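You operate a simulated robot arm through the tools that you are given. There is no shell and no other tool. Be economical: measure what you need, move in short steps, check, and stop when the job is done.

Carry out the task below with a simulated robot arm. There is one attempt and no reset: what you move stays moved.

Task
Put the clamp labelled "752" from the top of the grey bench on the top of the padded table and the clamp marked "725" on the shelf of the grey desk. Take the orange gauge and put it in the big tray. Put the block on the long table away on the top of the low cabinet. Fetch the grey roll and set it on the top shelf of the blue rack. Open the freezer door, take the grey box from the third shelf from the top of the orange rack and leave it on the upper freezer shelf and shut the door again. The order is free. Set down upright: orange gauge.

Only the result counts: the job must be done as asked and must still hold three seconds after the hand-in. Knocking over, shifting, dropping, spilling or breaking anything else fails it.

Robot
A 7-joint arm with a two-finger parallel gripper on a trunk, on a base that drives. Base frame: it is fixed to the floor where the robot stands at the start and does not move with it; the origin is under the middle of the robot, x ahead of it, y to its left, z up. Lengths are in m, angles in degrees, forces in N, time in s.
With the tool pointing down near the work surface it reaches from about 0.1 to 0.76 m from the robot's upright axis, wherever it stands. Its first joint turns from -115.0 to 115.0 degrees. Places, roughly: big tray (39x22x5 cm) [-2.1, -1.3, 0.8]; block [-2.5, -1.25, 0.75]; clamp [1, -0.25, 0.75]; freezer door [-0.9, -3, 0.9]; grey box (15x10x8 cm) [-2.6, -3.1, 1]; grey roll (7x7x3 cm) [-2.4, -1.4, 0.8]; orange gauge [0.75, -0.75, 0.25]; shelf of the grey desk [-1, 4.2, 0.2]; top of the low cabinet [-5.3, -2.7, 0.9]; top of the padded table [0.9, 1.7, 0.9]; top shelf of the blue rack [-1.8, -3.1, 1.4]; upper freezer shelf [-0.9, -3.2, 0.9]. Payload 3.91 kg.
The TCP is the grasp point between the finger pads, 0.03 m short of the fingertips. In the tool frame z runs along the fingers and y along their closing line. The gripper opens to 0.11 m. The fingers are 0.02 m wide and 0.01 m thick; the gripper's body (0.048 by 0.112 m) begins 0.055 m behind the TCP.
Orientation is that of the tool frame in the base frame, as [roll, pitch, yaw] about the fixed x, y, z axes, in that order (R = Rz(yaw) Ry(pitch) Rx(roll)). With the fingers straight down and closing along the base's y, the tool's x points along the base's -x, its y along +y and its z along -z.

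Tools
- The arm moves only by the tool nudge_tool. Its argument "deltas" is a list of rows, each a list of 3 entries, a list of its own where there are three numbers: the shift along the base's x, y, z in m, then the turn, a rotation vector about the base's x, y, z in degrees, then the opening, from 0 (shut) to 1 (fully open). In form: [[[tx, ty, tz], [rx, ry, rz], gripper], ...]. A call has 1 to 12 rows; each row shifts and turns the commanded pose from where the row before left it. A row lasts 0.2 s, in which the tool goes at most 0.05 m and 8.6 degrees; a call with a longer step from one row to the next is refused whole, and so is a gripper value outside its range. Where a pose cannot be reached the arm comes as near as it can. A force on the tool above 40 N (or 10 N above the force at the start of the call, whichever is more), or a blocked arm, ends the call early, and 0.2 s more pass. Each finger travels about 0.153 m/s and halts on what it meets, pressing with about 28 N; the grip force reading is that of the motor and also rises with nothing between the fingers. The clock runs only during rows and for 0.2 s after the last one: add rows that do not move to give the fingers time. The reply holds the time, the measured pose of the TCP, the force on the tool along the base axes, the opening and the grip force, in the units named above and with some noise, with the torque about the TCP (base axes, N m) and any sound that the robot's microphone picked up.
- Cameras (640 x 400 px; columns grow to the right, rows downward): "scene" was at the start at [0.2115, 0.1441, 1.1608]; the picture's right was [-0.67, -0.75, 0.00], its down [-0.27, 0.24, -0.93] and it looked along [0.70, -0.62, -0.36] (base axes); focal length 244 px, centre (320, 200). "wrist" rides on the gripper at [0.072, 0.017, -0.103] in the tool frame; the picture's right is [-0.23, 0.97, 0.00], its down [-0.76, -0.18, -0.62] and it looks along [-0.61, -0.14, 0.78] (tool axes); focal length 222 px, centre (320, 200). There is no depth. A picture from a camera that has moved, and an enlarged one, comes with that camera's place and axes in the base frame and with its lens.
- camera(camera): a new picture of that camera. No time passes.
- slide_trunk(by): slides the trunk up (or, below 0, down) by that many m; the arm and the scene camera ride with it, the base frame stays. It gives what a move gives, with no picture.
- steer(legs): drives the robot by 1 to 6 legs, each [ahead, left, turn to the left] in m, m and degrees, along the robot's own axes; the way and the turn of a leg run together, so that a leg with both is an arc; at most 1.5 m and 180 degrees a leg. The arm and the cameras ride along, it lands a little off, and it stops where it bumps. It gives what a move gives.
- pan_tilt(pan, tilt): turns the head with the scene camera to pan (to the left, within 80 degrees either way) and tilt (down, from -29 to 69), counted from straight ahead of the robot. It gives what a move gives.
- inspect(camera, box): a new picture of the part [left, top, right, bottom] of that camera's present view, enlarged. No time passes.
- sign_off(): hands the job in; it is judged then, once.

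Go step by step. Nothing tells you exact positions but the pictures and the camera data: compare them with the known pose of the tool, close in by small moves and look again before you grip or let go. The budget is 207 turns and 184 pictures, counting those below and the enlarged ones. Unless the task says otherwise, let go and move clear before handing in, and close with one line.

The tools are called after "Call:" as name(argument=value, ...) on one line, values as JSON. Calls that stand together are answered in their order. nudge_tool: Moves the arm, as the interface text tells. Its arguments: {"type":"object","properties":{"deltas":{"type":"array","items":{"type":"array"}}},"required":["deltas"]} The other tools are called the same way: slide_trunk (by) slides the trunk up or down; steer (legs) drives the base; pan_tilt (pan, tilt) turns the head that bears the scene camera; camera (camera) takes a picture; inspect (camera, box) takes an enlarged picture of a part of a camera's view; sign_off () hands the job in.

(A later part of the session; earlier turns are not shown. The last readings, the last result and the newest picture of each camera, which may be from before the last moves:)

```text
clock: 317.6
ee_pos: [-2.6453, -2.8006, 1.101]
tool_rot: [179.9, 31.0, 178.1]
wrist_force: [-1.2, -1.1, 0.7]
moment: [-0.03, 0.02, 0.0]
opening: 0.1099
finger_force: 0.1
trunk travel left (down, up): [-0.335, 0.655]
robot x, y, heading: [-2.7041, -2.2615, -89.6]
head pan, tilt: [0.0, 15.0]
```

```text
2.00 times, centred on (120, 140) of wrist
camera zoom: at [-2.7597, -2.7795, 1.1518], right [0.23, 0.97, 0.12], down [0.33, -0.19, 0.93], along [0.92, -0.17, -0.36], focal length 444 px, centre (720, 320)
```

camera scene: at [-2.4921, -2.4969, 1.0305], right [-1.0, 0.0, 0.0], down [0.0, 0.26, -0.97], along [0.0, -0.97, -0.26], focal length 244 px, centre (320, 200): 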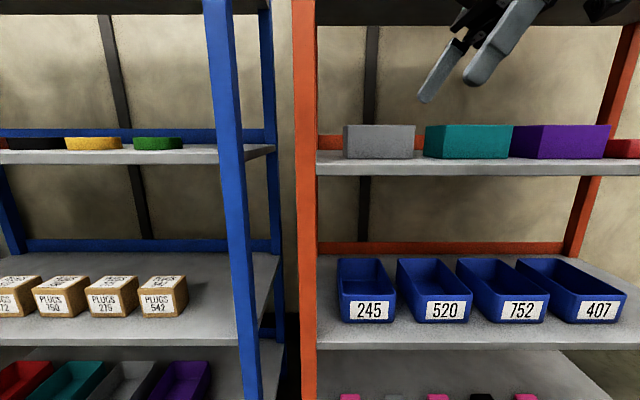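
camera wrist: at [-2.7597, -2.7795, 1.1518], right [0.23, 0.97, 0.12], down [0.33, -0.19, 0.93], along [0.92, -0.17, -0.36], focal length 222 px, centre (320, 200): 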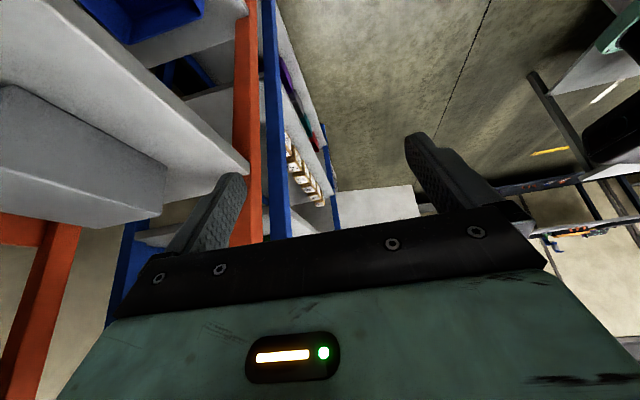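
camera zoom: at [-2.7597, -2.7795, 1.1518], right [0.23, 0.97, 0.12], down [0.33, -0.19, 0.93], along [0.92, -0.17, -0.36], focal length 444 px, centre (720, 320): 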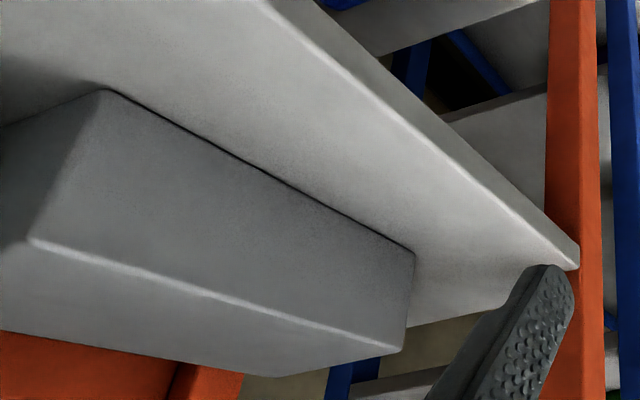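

Call:
nudge_tool(deltas=[[[0.005, -0.045, 0], [0, 0, 0], 1], [[0.005, -0.045, 0], [0, 0, 0], 1], [[0.005, -0.045, 0], [0, 0, 0], 1], [[0, -0.045, 0], [0, 0, 0], 1], [[0, -0.04, 0], [0, 0, 0], 1], [[0, -0.04, 0], [0, 0, 0], 1]])

Call:
inspect(camera="scene", box=[300, 0, 560, 180])

Call:
camera(camera="wrist")

```text
clock: 319.1
ee_pos: [-2.6327, -3.0109, 1.079]
tool_rot: [-179.0, 31.6, 178.9]
wrist_force: [-1.5, 2.4, 14.5]
moment: [-0.75, -0.04, 0.04]
opening: 0.1083
finger_force: 0.1
out of reach, approached as far as the arm can: row 5, 6
trunk travel left (down, up): [-0.335, 0.655]
robot x, y, heading: [-2.6971, -2.2631, -89.6]
head pan, tilt: [0.0, 15.0]
stopped in row 6: the force on the tool passed its limit at 43 N (the readings are from after the stop); the commanded pose is now the measured one
```

```text
2.22 times, centred on (430, 90) of scene
camera zoom: at [-2.492, -2.4961, 1.0306], right [-1.0, 0.0, 0.0], down [0.0, 0.26, -0.97], along [0.0, -0.97, -0.26], focal length 543 px, centre (76, 444)
```

zoom: 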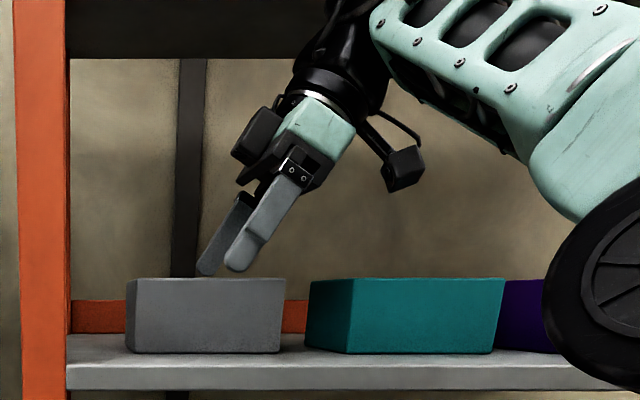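

```text
43 pictures are left
camera wrist: at [-2.7473, -2.9895, 1.1292], right [0.22, 0.97, 0.1], down [0.32, -0.17, 0.93], along [0.92, -0.17, -0.35], focal length 222 px, centre (320, 200)
```

wrist: 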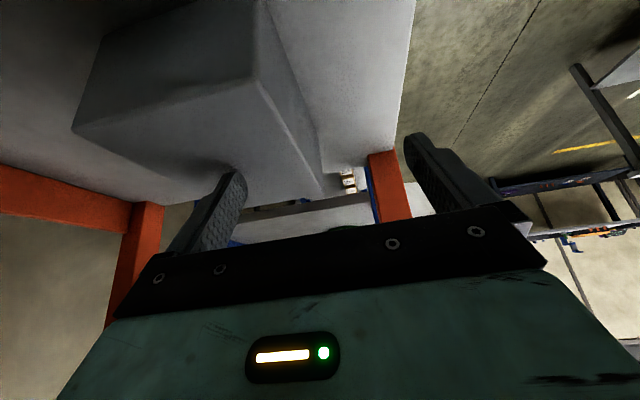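

Call:
nudge_tool(deltas=[[[0, 0.005, 0.022], [0, 0, 0], 1], [[0, 0.045, 0], [0, 0, 0], 1], [[0, 0.045, 0], [0, 0, 0], 1], [[0, 0.045, 0], [0, 0, 0], 1], [[0, 0.045, 0], [0, 0, 0], 1], [[0, 0.045, 0], [0, 0, 0], 1], [[0, 0.045, 0], [0, 0, 0], 1]])

Call:
slide_trunk(by=0.15)

Call:
nudge_tool(deltas=[[[0, 0, -0.04], [0, 0, 0], 1], [[0, 0, -0.04], [0, 0, 0], 1], [[0, 0, -0.04], [0, 0, 0], 1], [[0, 0, -0.03], [0, 0, 0], 1]])

Call:
steer(legs=[[0.08, 0, 0]])

```text
clock: 320.7
ee_pos: [-2.6328, -2.7307, 1.0925]
tool_rot: [-179.4, 31.6, 178.7]
wrist_force: [0.5, -1.1, 0.4]
moment: [0.06, -0.01, 0.0]
opening: 0.1099
finger_force: 0.0
out of reach, approached as far as the arm can: row 1
trunk travel left (down, up): [-0.335, 0.655]
robot x, y, heading: [-2.6973, -2.2615, -89.7]
head pan, tilt: [0.0, 15.0]
```

```text
clock: 322.5
ee_pos: [-2.6323, -2.7302, 1.2421]
tool_rot: [-179.3, 31.4, 178.7]
wrist_force: [0.2, -0.3, 0.2]
moment: [0.02, 0.05, 0.03]
opening: 0.1097
finger_force: 0.0
trunk travel left (down, up): [-0.485, 0.505]
robot x, y, heading: [-2.6994, -2.2625, -89.9]
head pan, tilt: [0.0, 15.0]
```

```text
clock: 323.5
ee_pos: [-2.6316, -2.7363, 1.0884]
tool_rot: [-179.1, 31.4, 178.6]
wrist_force: [0.2, 0.6, 1.0]
moment: [0.01, 0.0, 0.03]
opening: 0.11
finger_force: 0.0
out of reach, approached as far as the arm can: row 3
trunk travel left (down, up): [-0.485, 0.505]
robot x, y, heading: [-2.6972, -2.2654, -89.9]
head pan, tilt: [0.0, 15.0]
```

```text
clock: 324.5
ee_pos: [-2.6311, -2.8149, 1.0887]
tool_rot: [-179.3, 31.5, 178.7]
wrist_force: [-0.6, 0.0, 0.4]
moment: [0.02, 0.01, 0.0]
opening: 0.11
finger_force: 0.1
trunk travel left (down, up): [-0.485, 0.505]
robot x, y, heading: [-2.6978, -2.3421, -89.7]
head pan, tilt: [0.0, 15.0]
```

Call:
nudge_tool(deltas=[[[0.002, -0.03, 0.012], [0, 0, 0], 1], [[0, -0.045, 0], [0, 0, 0], 1], [[0, -0.045, 0], [0, 0, 0], 1], [[0, -0.045, 0], [0, 0, 0], 1], [[0, -0.045, 0], [0, 0, 0], 1], [[0, -0.04, 0], [0, 0, 0], 1]])

Call:
camera(camera="wrist")

Call:
inspect(camera="scene", box=[300, 40, 620, 260])

```text
clock: 325.9
ee_pos: [-2.629, -3.0629, 1.1015]
tool_rot: [-179.2, 31.4, 178.7]
wrist_force: [0.0, 0.8, 0.6]
moment: [-0.05, 0.04, -0.03]
opening: 0.1103
finger_force: 0.1
trunk travel left (down, up): [-0.485, 0.505]
robot x, y, heading: [-2.6975, -2.3399, -89.9]
head pan, tilt: [0.0, 15.0]
```

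```text
42 pictures are left
camera wrist: at [-2.7443, -3.0418, 1.1504], right [0.22, 0.97, 0.11], down [0.32, -0.18, 0.93], along [0.92, -0.17, -0.35], focal length 222 px, centre (320, 200)
```

wrist: 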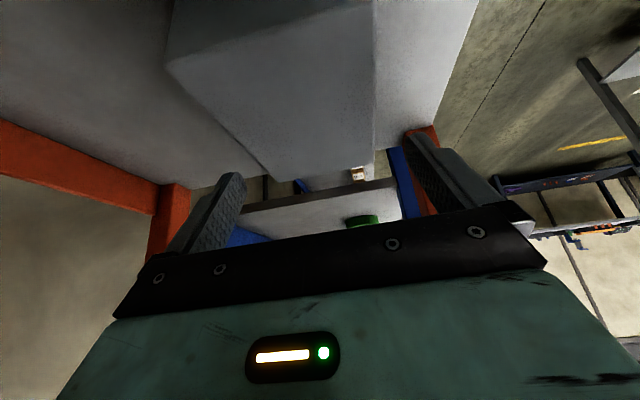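

```text
1.82 times, centred on (460, 150) of scene
camera zoom: at [-2.4921, -2.5753, 1.1806], right [-1.0, 0.0, 0.0], down [0.0, 0.26, -0.97], along [0.0, -0.97, -0.26], focal length 444 px, centre (66, 291)
```

zoom: 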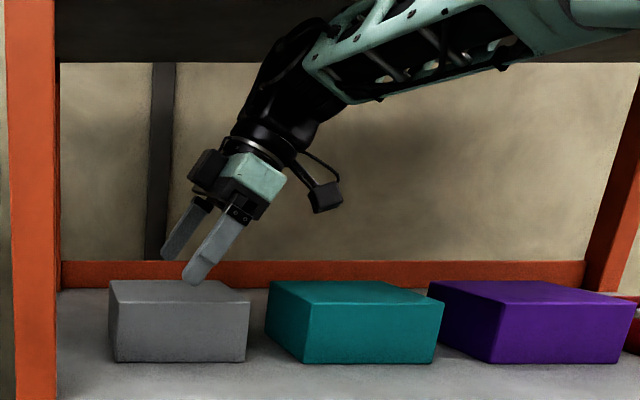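

Call:
nudge_tool(deltas=[[[0, -0.0066, 0], [0, 0, 0], 1], [[0, 0, -0.015], [0, 0, 0], 1], [[0, 0, -0.015], [0, 0, 0], 1], [[0, 0, -0.01], [0, 0, 0], 1]])

Call:
camera(camera="wrist")

```text
clock: 326.9
ee_pos: [-2.629, -3.0715, 1.0586]
tool_rot: [-179.3, 31.5, 178.7]
wrist_force: [0.2, -0.2, -0.6]
moment: [-0.02, -0.02, -0.02]
opening: 0.11
finger_force: 0.1
trunk travel left (down, up): [-0.485, 0.505]
robot x, y, heading: [-2.6978, -2.3431, -89.9]
head pan, tilt: [0.0, 15.0]
```

```text
40 pictures are left
camera wrist: at [-2.7443, -3.0504, 1.1096], right [0.22, 0.97, 0.11], down [0.32, -0.18, 0.93], along [0.92, -0.17, -0.35], focal length 222 px, centre (320, 200)
```

wrist: 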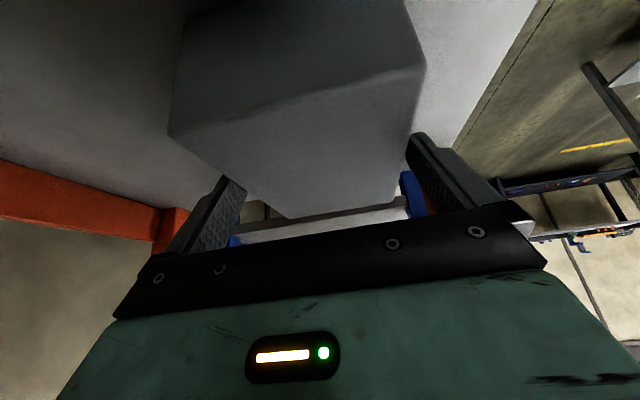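

No contact on the way down; both fingers straddle the box. Close and lift slightly.

Call:
nudge_tool(deltas=[[[0, 0, 0], [0, 0, 0], 0.5], [[0, 0, 0], [0, 0, 0], 0.3], [[0, 0, 0], [0, 0, 0], 0.3]])

Call:
nudge_tool(deltas=[[[0, 0, 0.01], [0, 0, 0], 0.3], [[0, 0, 0.015], [0, 0, 0], 0.3]])

Call:
inspect(camera="scene", box=[300, 40, 620, 260])

```text
clock: 327.7
ee_pos: [-2.6291, -3.0717, 1.0601]
tool_rot: [-179.4, 31.5, 178.7]
wrist_force: [0.5, 1.6, -0.5]
moment: [0.2, -0.22, 0.03]
opening: 0.0997
finger_force: 27.8
trunk travel left (down, up): [-0.485, 0.505]
robot x, y, heading: [-2.6973, -2.3412, -89.9]
head pan, tilt: [0.0, 15.0]
```

```text
clock: 328.3
ee_pos: [-2.6297, -3.0709, 1.0847]
tool_rot: [-179.3, 31.3, 178.6]
wrist_force: [0.1, 0.0, -4.1]
moment: [-0.02, 0.05, -0.01]
opening: 0.0999
finger_force: 27.9
trunk travel left (down, up): [-0.485, 0.505]
robot x, y, heading: [-2.6957, -2.3412, -90.0]
head pan, tilt: [0.0, 15.0]
```

```text
1.82 times, centred on (460, 150) of scene
camera zoom: at [-2.492, -2.5758, 1.1804], right [-1.0, 0.0, 0.0], down [0.0, 0.26, -0.97], along [0.0, -0.97, -0.26], focal length 444 px, centre (66, 291)
```

zoom: 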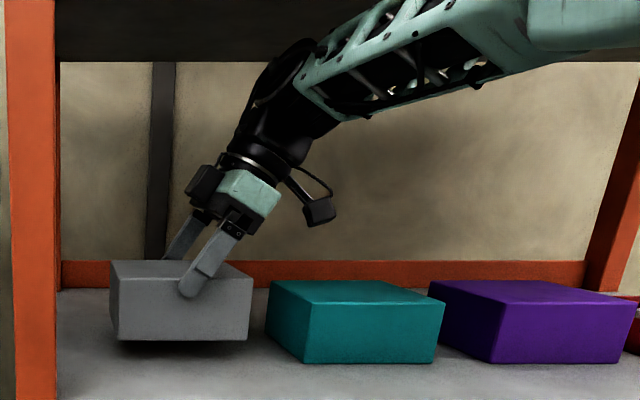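

Box held level. Back out, face +x, pass between the table and open door, then turn to face the freezer.

Call:
steer(legs=[[-0.37, 0, 0], [0, 0, 90], [1.5, 0, 0]])

Call:
pan_tilt(pan=-35, tilt=30)

Call:
camera(camera="scene")

```text
clock: 341.5
ee_pos: [-0.4807, -1.9105, 1.0842]
tool_rot: [-179.4, 31.5, -91.7]
wrist_force: [-0.3, 0.0, -4.3]
moment: [-0.04, -0.03, 0.02]
opening: 0.0997
finger_force: 27.5
trunk travel left (down, up): [-0.485, 0.505]
robot x, y, heading: [-1.2142, -1.9765, -0.6]
head pan, tilt: [0.0, 15.0]
```

```text
clock: 342.5
ee_pos: [-0.4809, -1.9106, 1.0853]
tool_rot: [-179.3, 31.5, -91.8]
wrist_force: [0.0, -0.6, -3.3]
moment: [-0.04, 0.01, 0.0]
opening: 0.0996
finger_force: 27.3
trunk travel left (down, up): [-0.485, 0.505]
robot x, y, heading: [-1.2116, -1.9731, -0.4]
head pan, tilt: [-35.0, 30.0]
```

```text
38 pictures are left
camera scene: at [-0.9941, -1.8212, 1.1563], right [-0.58, -0.82, 0.0], down [-0.41, 0.29, -0.87], along [0.71, -0.5, -0.5], focal length 244 px, centre (320, 200)
```

scene: 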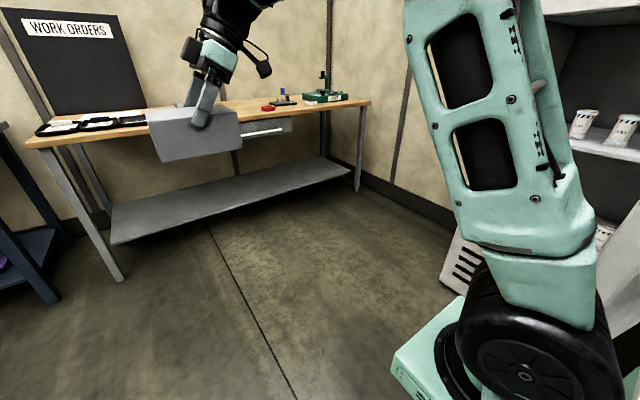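

Call:
steer(legs=[[0.5, 0, 0], [0, 0, -89.5]])

Call:
pan_tilt(pan=0, tilt=20)

Call:
camera(camera="scene")

```text
clock: 349.3
ee_pos: [-0.6302, -2.7041, 1.0847]
tool_rot: [-179.3, 31.5, 179.0]
wrist_force: [0.0, 0.9, -4.4]
moment: [-0.03, 0.05, -0.01]
opening: 0.0997
finger_force: 28.2
trunk travel left (down, up): [-0.485, 0.505]
robot x, y, heading: [-0.7031, -1.9743, -89.4]
head pan, tilt: [-35.0, 30.0]
```

```text
clock: 350.3
ee_pos: [-0.6309, -2.7047, 1.0846]
tool_rot: [-179.2, 31.6, 179.0]
wrist_force: [-0.3, -0.6, -3.2]
moment: [0.0, 0.07, -0.01]
opening: 0.0995
finger_force: 28.3
trunk travel left (down, up): [-0.485, 0.505]
robot x, y, heading: [-0.7006, -1.9738, -89.6]
head pan, tilt: [0.0, 20.0]
```

```text
37 pictures are left
camera scene: at [-0.4956, -2.2081, 1.1723], right [-1.0, -0.01, 0.0], down [0.0, 0.34, -0.94], along [0.01, -0.94, -0.34], focal length 244 px, centre (320, 200)
```

scene: 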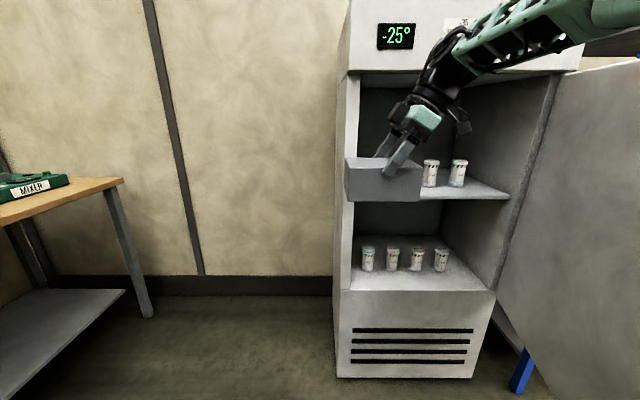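

Call:
steer(legs=[[0, -0.1, 0]])

Call:
nudge_tool(deltas=[[[-0.02, 0, -0.02], [0, 0, 0], 0.3], [[-0.018, 0, -0.02], [0, 0, 0], 0.3], [[0, 0, -0.025], [0, 0, 0], 0.3]])

Call:
steer(legs=[[0.24, 0, 0]])

Call:
camera(camera="scene")

```text
clock: 351.4
ee_pos: [-0.7326, -2.7068, 1.0838]
tool_rot: [-179.4, 31.6, 178.9]
wrist_force: [0.1, 0.3, -4.9]
moment: [0.0, 0.02, 0.0]
opening: 0.0998
finger_force: 28.1
trunk travel left (down, up): [-0.485, 0.505]
robot x, y, heading: [-0.8058, -1.9732, -89.7]
head pan, tilt: [0.0, 20.0]
```

```text
clock: 352.2
ee_pos: [-0.7704, -2.7031, 1.0203]
tool_rot: [-179.3, 31.4, 179.0]
wrist_force: [-0.1, -1.0, -4.4]
moment: [0.03, 0.07, -0.02]
opening: 0.0996
finger_force: 27.9
trunk travel left (down, up): [-0.485, 0.505]
robot x, y, heading: [-0.8031, -1.9737, -89.9]
head pan, tilt: [0.0, 20.0]
```

```text
clock: 354.0
ee_pos: [-0.765, -2.9448, 1.0186]
tool_rot: [-179.3, 31.4, 179.3]
wrist_force: [0.1, -0.6, -3.4]
moment: [-0.01, 0.03, 0.04]
opening: 0.0996
finger_force: 28.2
trunk travel left (down, up): [-0.485, 0.505]
robot x, y, heading: [-0.8005, -2.218, -89.6]
head pan, tilt: [0.0, 20.0]
```

```text
36 pictures are left
camera scene: at [-0.5943, -2.4499, 1.1723], right [-1.0, -0.01, 0.0], down [0.0, 0.34, -0.94], along [0.01, -0.94, -0.34], focal length 244 px, centre (320, 200)
```

scene: 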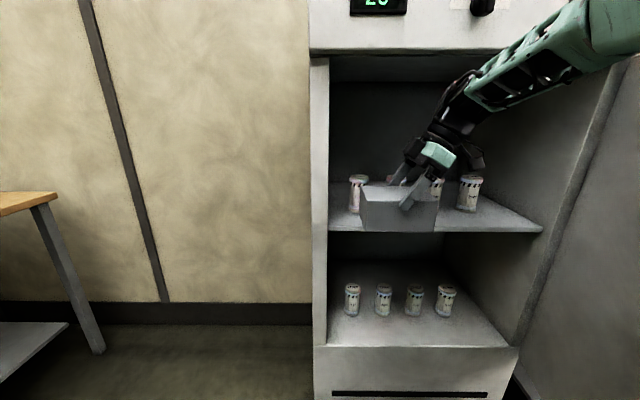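

Call:
nudge_tool(deltas=[[[0, -0.04, 0], [0, 0, 0], 0.3], [[0, -0.03, -0.01], [0, 0, 0], 0.3], [[0, -0.015, -0.01], [0, 0, 0], 0.3]])

Call:
inspect(camera="scene", box=[310, 100, 550, 260])

Call:
camera(camera="wrist")

```text
clock: 354.8
ee_pos: [-0.7646, -3.0316, 1.001]
tool_rot: [-179.3, 31.5, 179.2]
wrist_force: [0.8, -0.3, -2.8]
moment: [0.0, 0.04, 0.0]
opening: 0.0998
finger_force: 28.1
trunk travel left (down, up): [-0.485, 0.505]
robot x, y, heading: [-0.8021, -2.2177, -89.6]
head pan, tilt: [0.0, 20.0]
```

```text
2.50 times, centred on (430, 180) of scene
camera zoom: at [-0.5944, -2.4497, 1.1724], right [-1.0, -0.01, 0.0], down [0.0, 0.34, -0.94], along [0.01, -0.94, -0.34], focal length 611 px, centre (45, 250)
```

zoom: 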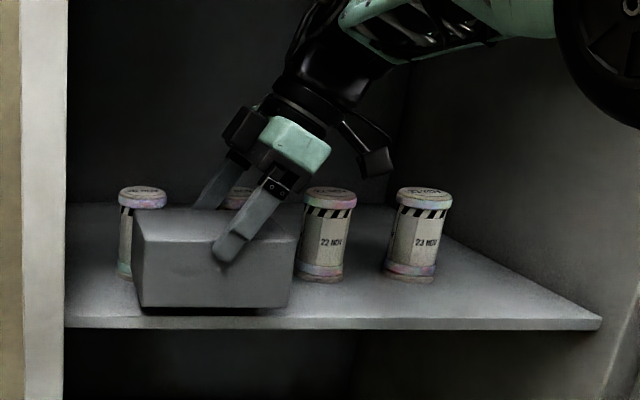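

```text
34 pictures are left
camera wrist: at [-0.8794, -3.0114, 1.0499], right [0.21, 0.97, 0.11], down [0.32, -0.17, 0.93], along [0.92, -0.16, -0.35], focal length 222 px, centre (320, 200)
```

wrist: 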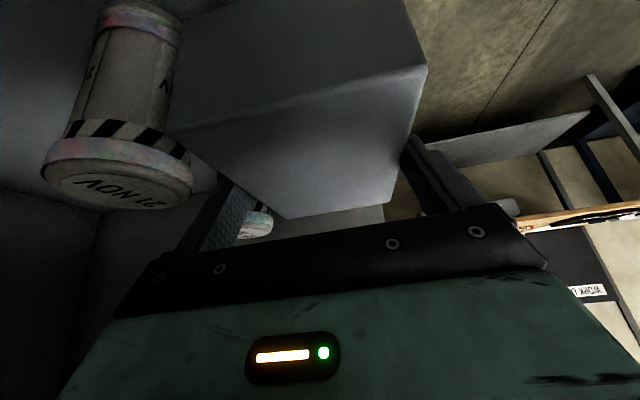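

Call:
nudge_tool(deltas=[[[0.009, 0, 0], [0, 0, 0], 0.3], [[0, -0.0115, 0], [0, 0, 0], 0.3], [[0, 0, -0.008], [0, 0, 0], 0.3], [[0, 0, -0.006], [0, 0, 0], 0.3]])

Call:
camera(camera="wrist")

Call:
inspect(camera="scene", box=[310, 140, 470, 240])

```text
clock: 355.8
ee_pos: [-0.7565, -3.0407, 0.9873]
tool_rot: [-179.1, 31.5, 179.2]
wrist_force: [-0.3, -0.6, 2.6]
moment: [-0.33, -0.23, -0.09]
opening: 0.1
finger_force: 27.5
trunk travel left (down, up): [-0.485, 0.505]
robot x, y, heading: [-0.8038, -2.2192, -89.4]
head pan, tilt: [0.0, 20.0]
```

```text
33 pictures are left
camera wrist: at [-0.871, -3.0222, 1.0371], right [0.21, 0.97, 0.11], down [0.32, -0.17, 0.93], along [0.92, -0.17, -0.35], focal length 222 px, centre (320, 200)
```

wrist: 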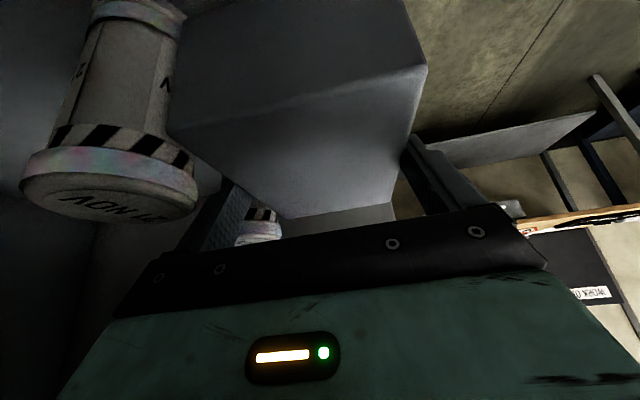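

```text
4.00 times, centred on (390, 190) of scene
camera zoom: at [-0.5944, -2.4496, 1.1726], right [-1.0, -0.01, 0.0], down [0.0, 0.34, -0.94], along [0.01, -0.94, -0.34], focal length 977 px, centre (40, 240)
```

zoom: 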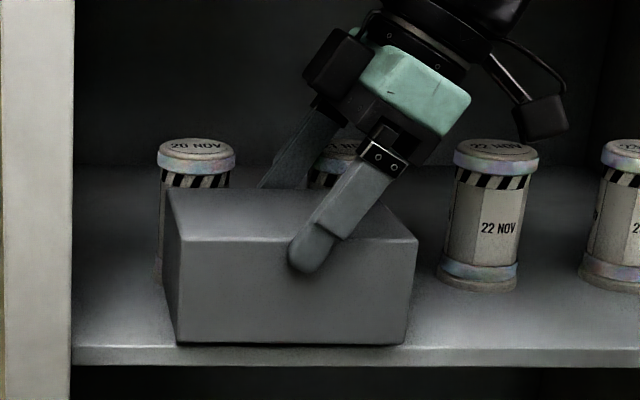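

Contact made, and the box front sits just inside the shelf edge. Settle, open only a few mm, withdraw along the finger axis, then out.

Call:
nudge_tool(deltas=[[[0, 0, -0.002], [0, 0, 0], 0.9], [[0, 0, 0], [0, 0, 0], 0.96], [[0, 0, 0], [0, 0, 0], 0.96], [[-0.007, 0, 0.012], [0, 0, 0], 0.96], [[-0.011, 0, 0.018], [0, 0, 0], 0.96], [[-0.012, 0, 0.019], [0, 0, 0], 0.96]])

Call:
camera(camera="wrist")

```text
clock: 357.2
ee_pos: [-0.7856, -3.0411, 1.033]
tool_rot: [-179.2, 31.5, 179.2]
wrist_force: [0.6, -0.6, 0.0]
moment: [0.01, -0.01, -0.04]
opening: 0.1055
finger_force: 0.0
trunk travel left (down, up): [-0.485, 0.505]
robot x, y, heading: [-0.8015, -2.2181, -89.4]
head pan, tilt: [0.0, 20.0]
```

```text
31 pictures are left
camera wrist: at [-0.8999, -3.022, 1.0838], right [0.21, 0.97, 0.11], down [0.32, -0.17, 0.93], along [0.92, -0.16, -0.35], focal length 222 px, centre (320, 200)
```

wrist: 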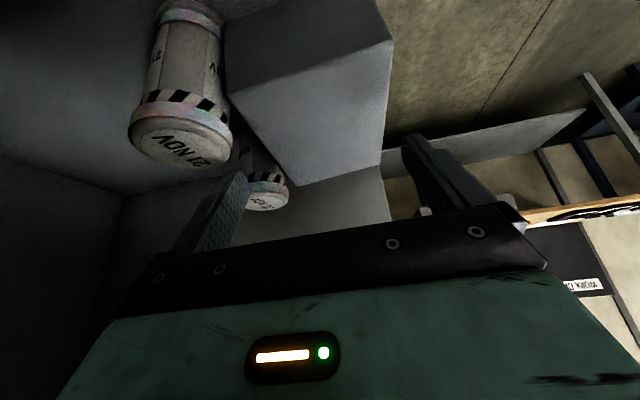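

Call:
nudge_tool(deltas=[[[0, 0.03, 0.002], [0, 0, 0], 0.96], [[0, 0.045, 0], [0, 0, 0], 0.96], [[0, 0.045, 0], [0, 0, 0], 0.96], [[0, 0.045, 0], [0, 0, 0], 0.96], [[0, 0.045, 0], [0, 0, 0], 0.96]])

Call:
steer(legs=[[-0.25, 0, 0]])

Call:
inspect(camera="scene", box=[310, 50, 640, 280])

```text
clock: 358.4
ee_pos: [-0.7836, -2.8312, 1.0339]
tool_rot: [-179.4, 31.3, 179.2]
wrist_force: [0.8, -1.4, -0.8]
moment: [0.04, 0.01, 0.03]
opening: 0.1056
finger_force: 0.1
trunk travel left (down, up): [-0.485, 0.505]
robot x, y, heading: [-0.8042, -2.2169, -89.2]
head pan, tilt: [0.0, 20.0]
```

```text
clock: 360.2
ee_pos: [-0.7864, -2.5822, 1.0342]
tool_rot: [-179.3, 31.4, 179.2]
wrist_force: [0.8, 0.2, -0.2]
moment: [-0.02, 0.03, 0.03]
opening: 0.1056
finger_force: 0.1
trunk travel left (down, up): [-0.485, 0.505]
robot x, y, heading: [-0.8062, -1.9672, -89.2]
head pan, tilt: [0.0, 20.0]
```

```text
1.74 times, centred on (475, 165) of scene
camera zoom: at [-0.597, -2.2016, 1.1724], right [-1.0, -0.01, 0.0], down [0.0, 0.34, -0.94], along [0.01, -0.94, -0.34], focal length 425 px, centre (50, 261)
```

zoom: 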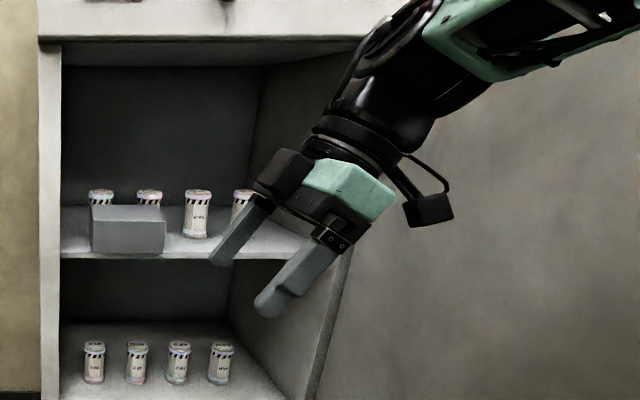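

The box is in. To shut the door I'll raise the hand over the door's top, go to its outer side, and push it closed.

Call:
slide_trunk(by=0.38)

Call:
steer(legs=[[0, -0.65, 0]])

Call:
pan_tilt(pan=20, tilt=40)

Call:
camera(camera="scene")

```text
clock: 363.9
ee_pos: [-0.7874, -2.5836, 1.4138]
tool_rot: [-179.3, 31.4, 179.2]
wrist_force: [0.0, -0.5, 0.3]
moment: [0.01, 0.0, -0.04]
opening: 0.1057
finger_force: 0.1
trunk travel left (down, up): [-0.865, 0.125]
robot x, y, heading: [-0.8019, -1.9716, -89.4]
head pan, tilt: [0.0, 20.0]
```

```text
clock: 367.6
ee_pos: [-1.4574, -2.5904, 1.4137]
tool_rot: [-179.4, 31.5, 179.3]
wrist_force: [-0.2, 0.2, 0.1]
moment: [-0.02, -0.02, -0.01]
opening: 0.1057
finger_force: 0.1
trunk travel left (down, up): [-0.865, 0.125]
robot x, y, heading: [-1.478, -1.9743, -89.3]
head pan, tilt: [0.0, 20.0]
```

```text
clock: 368.4
ee_pos: [-1.4572, -2.5905, 1.4145]
tool_rot: [-179.2, 31.4, 179.2]
wrist_force: [0.1, 0.7, 0.8]
moment: [-0.02, -0.02, 0.03]
opening: 0.1055
finger_force: 0.0
trunk travel left (down, up): [-0.865, 0.125]
robot x, y, heading: [-1.4758, -1.9784, -89.1]
head pan, tilt: [20.0, 40.0]
```

```text
29 pictures are left
camera scene: at [-1.2402, -2.1954, 1.521], right [-0.94, -0.35, 0.0], down [-0.23, 0.6, -0.77], along [0.27, -0.72, -0.64], focal length 244 px, centre (320, 200)
```

scene: 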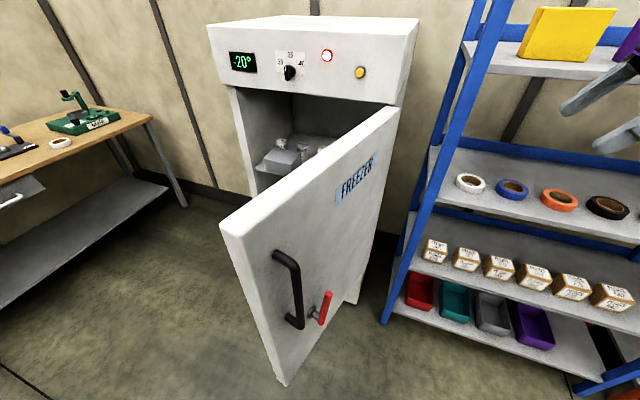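

Call:
slide_trunk(by=-0.38)

Call:
nudge_tool(deltas=[[[0, 0, 0], [0, 0, 0], 0.3], [[0, 0, 0], [0, 0, 0], 0], [[0, 0, 0], [0, 0, 0], 0]])

Call:
steer(legs=[[0, 0.3, 0], [0, 0.15, 0]])

Call:
camera(camera="scene")

```text
clock: 372.1
ee_pos: [-1.4572, -2.5901, 1.0346]
tool_rot: [-179.2, 31.4, 179.3]
wrist_force: [-0.3, -0.1, -1.3]
moment: [-0.02, 0.01, -0.01]
opening: 0.1055
finger_force: 0.0
trunk travel left (down, up): [-0.485, 0.505]
robot x, y, heading: [-1.4795, -1.978, -89.1]
head pan, tilt: [20.0, 40.0]
```

```text
clock: 372.9
ee_pos: [-1.4571, -2.5903, 1.0332]
tool_rot: [-179.2, 31.4, 179.3]
wrist_force: [1.1, -0.6, 0.2]
moment: [-0.01, -0.02, 0.03]
opening: 0.0
finger_force: 27.9
trunk travel left (down, up): [-0.485, 0.505]
robot x, y, heading: [-1.4767, -1.9794, -89.3]
head pan, tilt: [20.0, 40.0]
```

```text
clock: 375.9
ee_pos: [-1.0015, -2.583, 1.0341]
tool_rot: [-179.3, 31.4, 179.7]
wrist_force: [0.0, -0.5, -0.2]
moment: [0.02, -0.02, -0.03]
opening: 0.0001
finger_force: 27.5
trunk travel left (down, up): [-0.485, 0.505]
robot x, y, heading: [-1.0208, -1.9702, -89.1]
head pan, tilt: [20.0, 40.0]
```

```text
28 pictures are left
camera scene: at [-0.7856, -2.1862, 1.1409], right [-0.93, -0.36, 0.0], down [-0.23, 0.6, -0.77], along [0.28, -0.71, -0.64], focal length 244 px, centre (320, 200)
```

scene: 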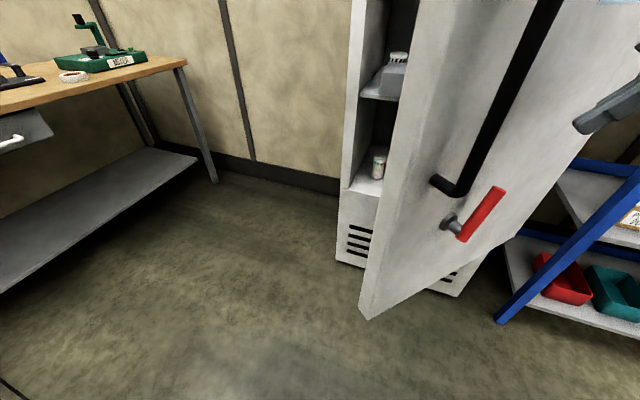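

Call:
steer(legs=[[0, 0.1, 0], [0.1, 0.06, 0], [0.08, 0, 0]])

Call:
pan_tilt(pan=0, tilt=25)

Call:
camera(camera="scene")

```text
clock: 378.6
ee_pos: [-0.8391, -2.7594, 1.0335]
tool_rot: [-179.3, 31.4, 179.6]
wrist_force: [0.6, 0.5, 0.0]
moment: [-0.02, 0.03, -0.02]
opening: 0.0002
finger_force: 28.3
trunk travel left (down, up): [-0.485, 0.505]
robot x, y, heading: [-0.8622, -2.1469, -89.0]
head pan, tilt: [20.0, 40.0]
```

```text
clock: 379.4
ee_pos: [-0.8412, -2.7594, 1.035]
tool_rot: [-179.4, 31.3, 179.6]
wrist_force: [-0.1, 0.0, 0.2]
moment: [-0.03, 0.03, 0.02]
opening: 0.0002
finger_force: 27.9
trunk travel left (down, up): [-0.485, 0.505]
robot x, y, heading: [-0.8638, -2.145, -88.7]
head pan, tilt: [0.0, 25.0]
```

```text
27 pictures are left
camera scene: at [-0.6521, -2.3764, 1.1642], right [-1.0, -0.02, 0.0], down [-0.01, 0.42, -0.91], along [0.02, -0.91, -0.42], focal length 244 px, centre (320, 200)
```

scene: 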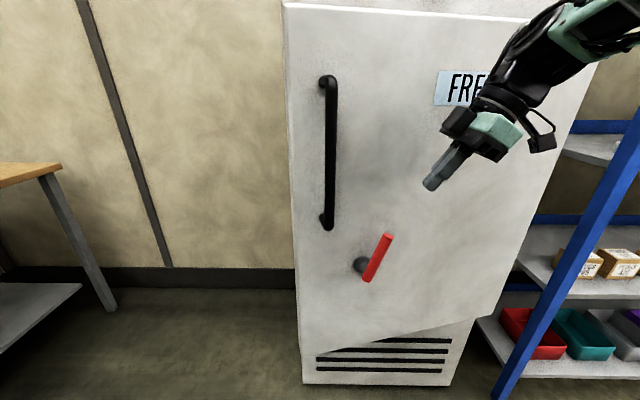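

Call:
steer(legs=[[0.06, 0, 0], [0.05, 0, 0]])

Call:
camera(camera="scene")

```text
clock: 380.9
ee_pos: [-0.8369, -2.868, 1.0353]
tool_rot: [-179.3, 31.5, 179.6]
wrist_force: [0.2, -0.5, -0.2]
moment: [-0.02, 0.01, -0.01]
opening: 0.0
finger_force: 28.6
trunk travel left (down, up): [-0.485, 0.505]
robot x, y, heading: [-0.8587, -2.2586, -89.1]
head pan, tilt: [0.0, 25.0]
```

```text
26 pictures are left
camera scene: at [-0.65, -2.485, 1.1642], right [-1.0, -0.02, 0.0], down [-0.01, 0.42, -0.91], along [0.02, -0.91, -0.42], focal length 244 px, centre (320, 200)
```

scene: 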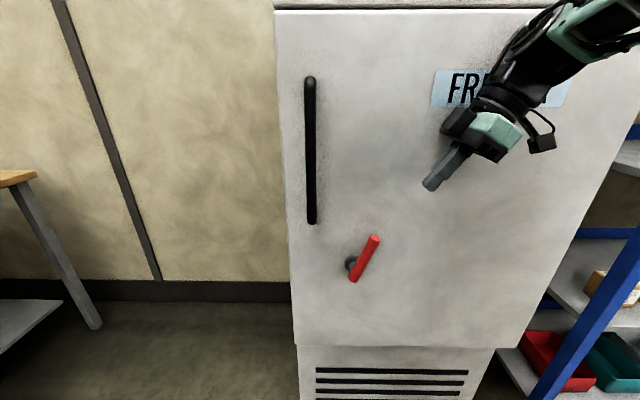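

Call:
nudge_tool(deltas=[[[0, -0.01, 0], [0, 0, 0], 0], [[0, -0.01, 0], [0, 0, 0], 0], [[0, -0.01, 0], [0, 0, 0], 0], [[0, -0.01, 0], [0, 0, 0], 0]])

Call:
inspect(camera="scene", box=[240, 0, 560, 400])

```text
clock: 381.4
ee_pos: [-0.839, -2.8757, 1.0354]
tool_rot: [-179.9, 31.5, 180.0]
wrist_force: [-3.9, 23.1, 7.0]
moment: [-1.91, -0.25, -0.57]
opening: 0.0
finger_force: 27.8
trunk travel left (down, up): [-0.485, 0.505]
robot x, y, heading: [-0.8608, -2.2545, -89.0]
head pan, tilt: [0.0, 25.0]
stopped in row 2: the force on the tool passed its limit at 59 N (the readings are from after the stop); the commanded pose is now the measured one
```

```text
1.00 times, centred on (400, 200) of scene (not enlarged: the box is as wide or as high as the picture)
camera zoom: at [-0.6505, -2.4831, 1.1648], right [-1.0, -0.02, 0.0], down [-0.01, 0.42, -0.91], along [0.02, -0.91, -0.42], focal length 244 px, centre (240, 200)
```

zoom: 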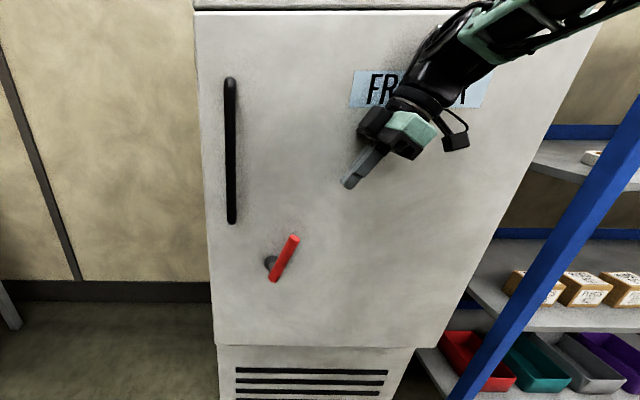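

The door is firmly shut. Retreat and restore the tool to vertical nominal orientation.

Call:
nudge_tool(deltas=[[[0, 0.03, 0], [0, 0, 0], 0], [[0, 0.04, 0], [0, 0, 0], 0]])

Call:
steer(legs=[[-0.28, 0, 0]])

Call:
nudge_tool(deltas=[[[0, 0, 0.02], [0, 7.9, 0], 0.3], [[0, 0, 0.02], [0, 7.9, 0], 0.5], [[0, 0, 0.02], [0, 7.9, 0], 0.8], [[0, 0, 0.02], [0, 7.7, 0], 0.9], [[0, 0, 0], [0, 0, -8.4], 0.9], [[0, 0, 0], [0, 0, -8.4], 0.9], [[0, 0, 0], [0, 0, -8.4], 0.9], [[0, 0, 0], [0, 0, -8.4], 0.9], [[0, 0, 0], [0, 0, -8.4], 0.9], [[0, 0, 0], [0, 0, -8.4], 0.9], [[0, 0, 0], [0, 0, -8.4], 0.9], [[0, 0, 0], [0, 0, -8.4], 0.9]])

Call:
nudge_tool(deltas=[[[0, 0, 0], [0, 0, -8.4], 0.9], [[0, 0, 0], [0, 0, -8.4], 0.9], [[0, 0, 0], [0, 0, -4.5], 0.9]])

Call:
camera(camera="scene")

```text
clock: 382.0
ee_pos: [-0.8374, -2.8077, 1.0348]
tool_rot: [179.9, 31.3, 179.8]
wrist_force: [0.2, -0.7, -0.3]
moment: [0.0, -0.02, 0.04]
opening: 0.0
finger_force: 27.5
trunk travel left (down, up): [-0.485, 0.505]
robot x, y, heading: [-0.8592, -2.2559, -88.8]
head pan, tilt: [0.0, 25.0]
```

```text
clock: 384.0
ee_pos: [-0.846, -2.5318, 1.0344]
tool_rot: [-180.0, 31.4, 179.2]
wrist_force: [0.1, -0.4, 0.8]
moment: [-0.01, -0.03, -0.02]
opening: 0.0001
finger_force: 28.5
trunk travel left (down, up): [-0.485, 0.505]
robot x, y, heading: [-0.8622, -1.9824, -89.3]
head pan, tilt: [0.0, 25.0]
```

```text
clock: 386.6
ee_pos: [-0.8488, -2.5306, 1.1135]
tool_rot: [-178.8, 5.8, 112.4]
wrist_force: [-0.2, -0.3, 0.8]
moment: [-0.01, -0.01, -0.01]
opening: 0.0989
finger_force: 0.1
out of reach, approached as far as the arm can: row 3, 12
trunk travel left (down, up): [-0.485, 0.505]
robot x, y, heading: [-0.8603, -1.983, -89.5]
head pan, tilt: [0.0, 25.0]
```

```text
clock: 387.4
ee_pos: [-0.8993, -2.5651, 1.114]
tool_rot: [-178.8, 5.7, 91.7]
wrist_force: [-0.7, 0.3, -0.3]
moment: [0.0, 0.03, 0.02]
opening: 0.0989
finger_force: 0.1
out of reach, approached as far as the arm can: row 1, 2, 3
trunk travel left (down, up): [-0.485, 0.505]
robot x, y, heading: [-0.8645, -1.9806, -89.5]
head pan, tilt: [0.0, 25.0]
```

```text
24 pictures are left
camera scene: at [-0.6555, -2.2106, 1.1642], right [-1.0, -0.01, 0.0], down [0.0, 0.42, -0.91], along [0.01, -0.91, -0.42], focal length 244 px, centre (320, 200)
```

scene: 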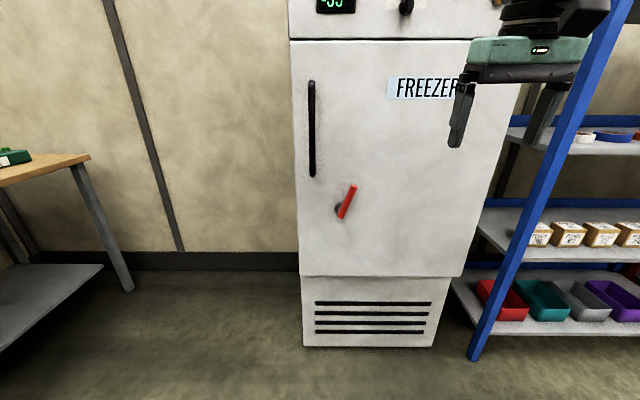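

Call:
steer(legs=[[0, 0, -90.5], [1.5, 0.03, 0], [0.12, 0, 0], [0, 0, -90]])

Call:
camera(camera="wrist")

Call:
pan_tilt(pan=0, tilt=40)

Call:
camera(camera="scene")

```text
refused: leg 2 is longer than a leg can be; nothing moved
```

```text
23 pictures are left
camera wrist: at [-0.8818, -2.4817, 1.21], right [0.98, -0.2, 0.0], down [-0.14, -0.7, 0.7], along [-0.14, -0.69, -0.72], focal length 222 px, centre (320, 200)
```

wrist: 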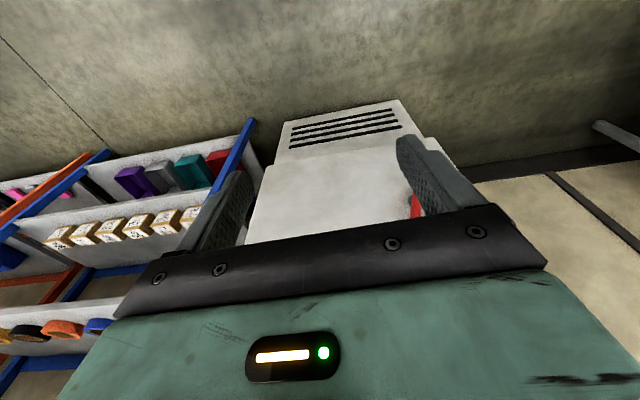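

```text
clock: 388.1
ee_pos: [-0.8989, -2.5644, 1.1136]
tool_rot: [-178.9, 5.7, 91.7]
wrist_force: [0.7, -0.3, 0.4]
moment: [-0.01, 0.0, -0.03]
opening: 0.0989
finger_force: 0.0
trunk travel left (down, up): [-0.485, 0.505]
robot x, y, heading: [-0.8623, -1.9831, -89.6]
head pan, tilt: [0.0, 40.0]
```

```text
22 pictures are left
camera scene: at [-0.6558, -2.2036, 1.141], right [-1.0, -0.01, 0.0], down [-0.01, 0.64, -0.77], along [0.01, -0.77, -0.64], focal length 244 px, centre (320, 200)
```

scene: 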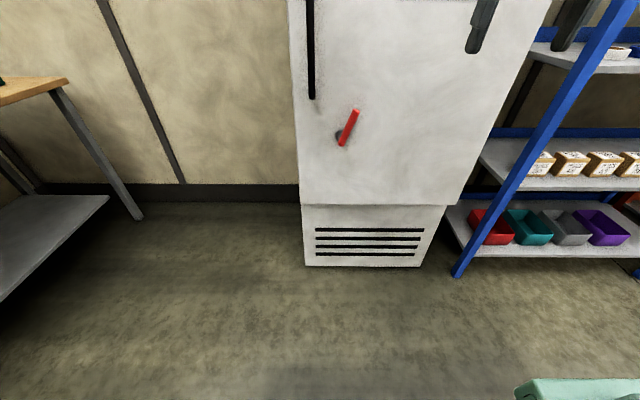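

Call:
steer(legs=[[0, 0, -90.5], [1.49, 0.03, 0], [0.15, 0, 0], [0, 0, -90]])

```text
clock: 404.1
ee_pos: [-2.4719, -1.4589, 1.1148]
tool_rot: [-178.8, 5.5, -88.6]
wrist_force: [0.3, 0.2, 0.7]
moment: [-0.01, -0.02, -0.02]
opening: 0.0991
finger_force: 0.2
trunk travel left (down, up): [-0.485, 0.505]
robot x, y, heading: [-2.5142, -2.0433, 90.3]
head pan, tilt: [0.0, 40.0]
```

Call:
steer(legs=[[0.1, 0, 0]])

Call:
camera(camera="wrist")

```text
clock: 405.3
ee_pos: [-2.4737, -1.3578, 1.1129]
tool_rot: [-178.8, 5.7, -88.7]
wrist_force: [0.8, 0.0, 0.1]
moment: [0.01, 0.03, 0.03]
opening: 0.0991
finger_force: 0.1
trunk travel left (down, up): [-0.485, 0.505]
robot x, y, heading: [-2.5125, -1.9411, 90.2]
head pan, tilt: [0.0, 40.0]
```

```text
21 pictures are left
camera wrist: at [-2.4901, -1.4405, 1.2099], right [-0.98, 0.2, 0.0], down [0.15, 0.7, 0.7], along [0.14, 0.68, -0.72], focal length 222 px, centre (320, 200)
```

wrist: 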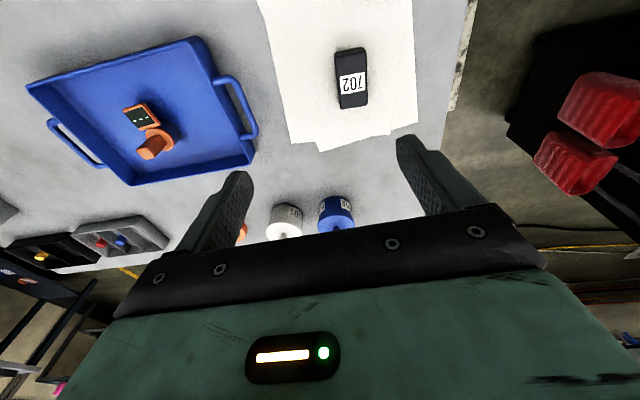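

Call:
nudge_tool(deltas=[[[-0.022, 0.019, -0.03], [0, 0, 0], 0.9], [[-0.022, 0.019, -0.03], [0, 0, 0], 0.9], [[0, 0, -0.045], [0, 0, 0], 0.9], [[0, 0, -0.045], [0, 0, 0], 0.9], [[0, 0, -0.045], [0, 0, 0], 0.9], [[0, 0, -0.045], [0, 0, 0], 0.9]])

Call:
camera(camera="wrist")

```text
clock: 406.7
ee_pos: [-2.4817, -1.3331, 0.8814]
tool_rot: [-178.9, 5.7, -88.5]
wrist_force: [0.1, -0.7, 0.1]
moment: [0.0, 0.03, 0.0]
opening: 0.0988
finger_force: 0.0
out of reach, approached as far as the arm can: row 1, 2, 6
trunk travel left (down, up): [-0.485, 0.505]
robot x, y, heading: [-2.513, -1.9425, 90.2]
head pan, tilt: [0.0, 40.0]
```

```text
20 pictures are left
camera wrist: at [-2.4983, -1.4162, 0.9764], right [-0.98, 0.2, 0.0], down [0.15, 0.7, 0.7], along [0.14, 0.69, -0.71], focal length 222 px, centre (320, 200)
```

wrist: 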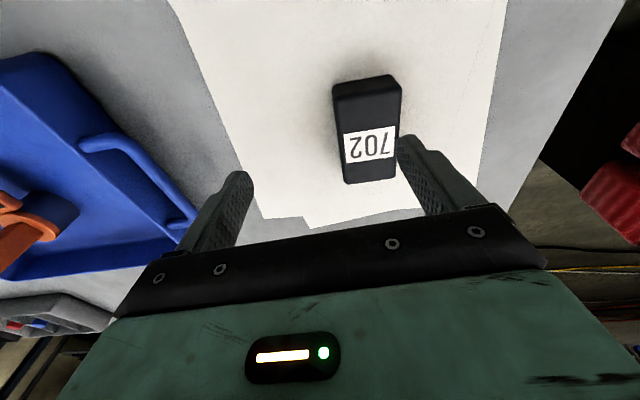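

Call:
steer(legs=[[0.008, 0.037, 0]])

Call:
slide_trunk(by=-0.045)

Call:
camera(camera="wrist")

```text
clock: 407.6
ee_pos: [-2.5189, -1.3261, 0.8816]
tool_rot: [-178.9, 5.6, -88.6]
wrist_force: [0.3, -0.1, -0.4]
moment: [0.01, -0.01, -0.01]
opening: 0.0991
finger_force: 0.1
trunk travel left (down, up): [-0.485, 0.505]
robot x, y, heading: [-2.5475, -1.9326, 90.0]
head pan, tilt: [0.0, 40.0]
```

```text
clock: 408.4
ee_pos: [-2.5206, -1.3256, 0.8366]
tool_rot: [-178.9, 5.8, -88.5]
wrist_force: [0.1, 0.2, 0.3]
moment: [0.01, -0.01, 0.0]
opening: 0.0991
finger_force: 0.0
trunk travel left (down, up): [-0.44, 0.55]
robot x, y, heading: [-2.5484, -1.9366, 90.1]
head pan, tilt: [0.0, 40.0]
```

```text
19 pictures are left
camera wrist: at [-2.5355, -1.4081, 0.9318], right [-0.98, 0.2, 0.0], down [0.15, 0.7, 0.7], along [0.14, 0.69, -0.71], focal length 222 px, centre (320, 200)
```

wrist: 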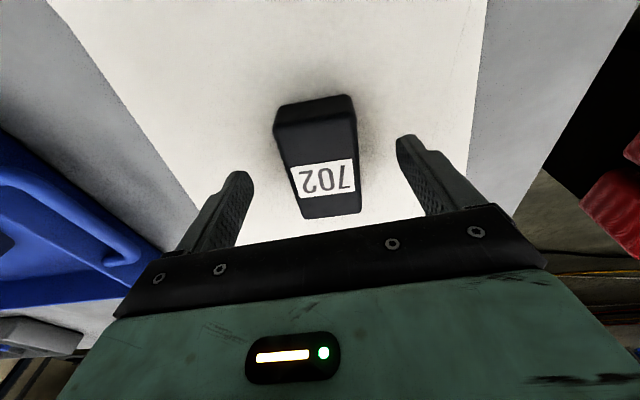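

Centered over the block. Lower a bit more and grip.

Call:
slide_trunk(by=-0.02)

Call:
nudge_tool(deltas=[[[0, 0, 0], [0, 0, 0], 0.4], [[0, 0, 0], [0, 0, 0], 0], [[0, 0, 0], [0, 0, 0], 0], [[0, 0, 0], [0, 0, 0], 0]])

```text
clock: 409.1
ee_pos: [-2.5193, -1.3249, 0.8175]
tool_rot: [-179.0, 5.6, -88.5]
wrist_force: [0.4, -0.1, 0.0]
moment: [-0.02, -0.04, 0.02]
opening: 0.0992
finger_force: 0.2
trunk travel left (down, up): [-0.42, 0.57]
robot x, y, heading: [-2.5499, -1.9348, 90.3]
head pan, tilt: [0.0, 40.0]
```

```text
clock: 410.1
ee_pos: [-2.5203, -1.325, 0.8174]
tool_rot: [-178.9, 5.7, -88.6]
wrist_force: [-2.3, 0.5, 2.8]
moment: [-0.11, 0.29, -0.15]
opening: 0.0504
finger_force: 28.1
trunk travel left (down, up): [-0.42, 0.57]
robot x, y, heading: [-2.5492, -1.9354, 90.1]
head pan, tilt: [0.0, 40.0]
```

Call:
slide_trunk(by=0.35)

Call:
steer(legs=[[-0.12, 0, 0], [0, 0, 90]])

Call:
pan_tilt(pan=10, tilt=22)

Call:
camera(camera="scene")

Call:
camera(camera="wrist")

```text
clock: 413.5
ee_pos: [-2.5197, -1.3255, 1.1667]
tool_rot: [-179.0, 5.7, -88.4]
wrist_force: [0.5, 0.8, -4.7]
moment: [-0.06, 0.01, 0.01]
opening: 0.0499
finger_force: 28.2
trunk travel left (down, up): [-0.77, 0.22]
robot x, y, heading: [-2.5505, -1.937, 90.1]
head pan, tilt: [0.0, 40.0]
```

```text
clock: 418.5
ee_pos: [-3.1592, -2.0131, 1.1675]
tool_rot: [-178.9, 5.7, 0.5]
wrist_force: [-0.3, 0.1, -6.1]
moment: [0.03, -0.09, 0.01]
opening: 0.0499
finger_force: 28.1
trunk travel left (down, up): [-0.77, 0.22]
robot x, y, heading: [-2.549, -2.0555, 179.4]
head pan, tilt: [0.0, 40.0]
```

```text
clock: 419.3
ee_pos: [-3.1594, -2.0141, 1.1656]
tool_rot: [-178.9, 5.7, 0.6]
wrist_force: [0.0, 0.1, -5.8]
moment: [-0.02, -0.04, 0.01]
opening: 0.0501
finger_force: 28.0
trunk travel left (down, up): [-0.77, 0.22]
robot x, y, heading: [-2.5493, -2.0575, 179.1]
head pan, tilt: [10.0, 22.0]
```

```text
18 pictures are left
camera scene: at [-2.7867, -2.2714, 1.454], right [-0.16, 0.99, 0.0], down [0.37, 0.06, -0.93], along [-0.91, -0.15, -0.38], focal length 244 px, centre (320, 200)
```

scene: 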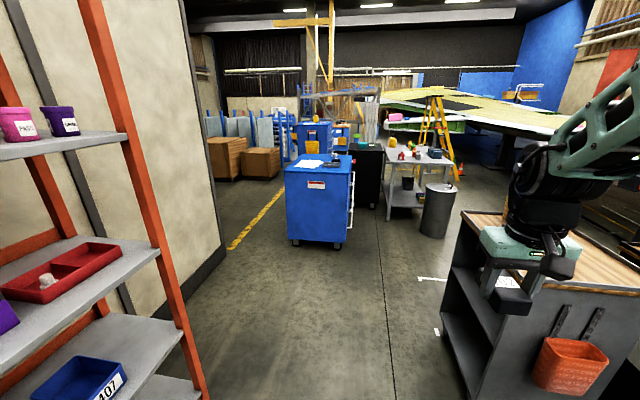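

```text
17 pictures are left
camera wrist: at [-3.076, -2.0312, 1.2617], right [-0.22, -0.98, 0.0], down [-0.7, 0.16, 0.7], along [-0.68, 0.15, -0.72], focal length 222 px, centre (320, 200)
```

wrist: 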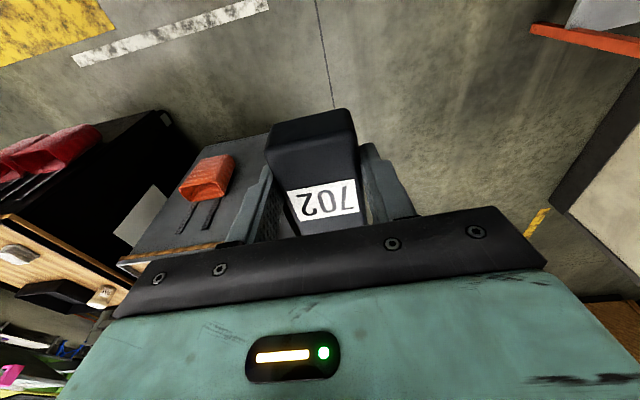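

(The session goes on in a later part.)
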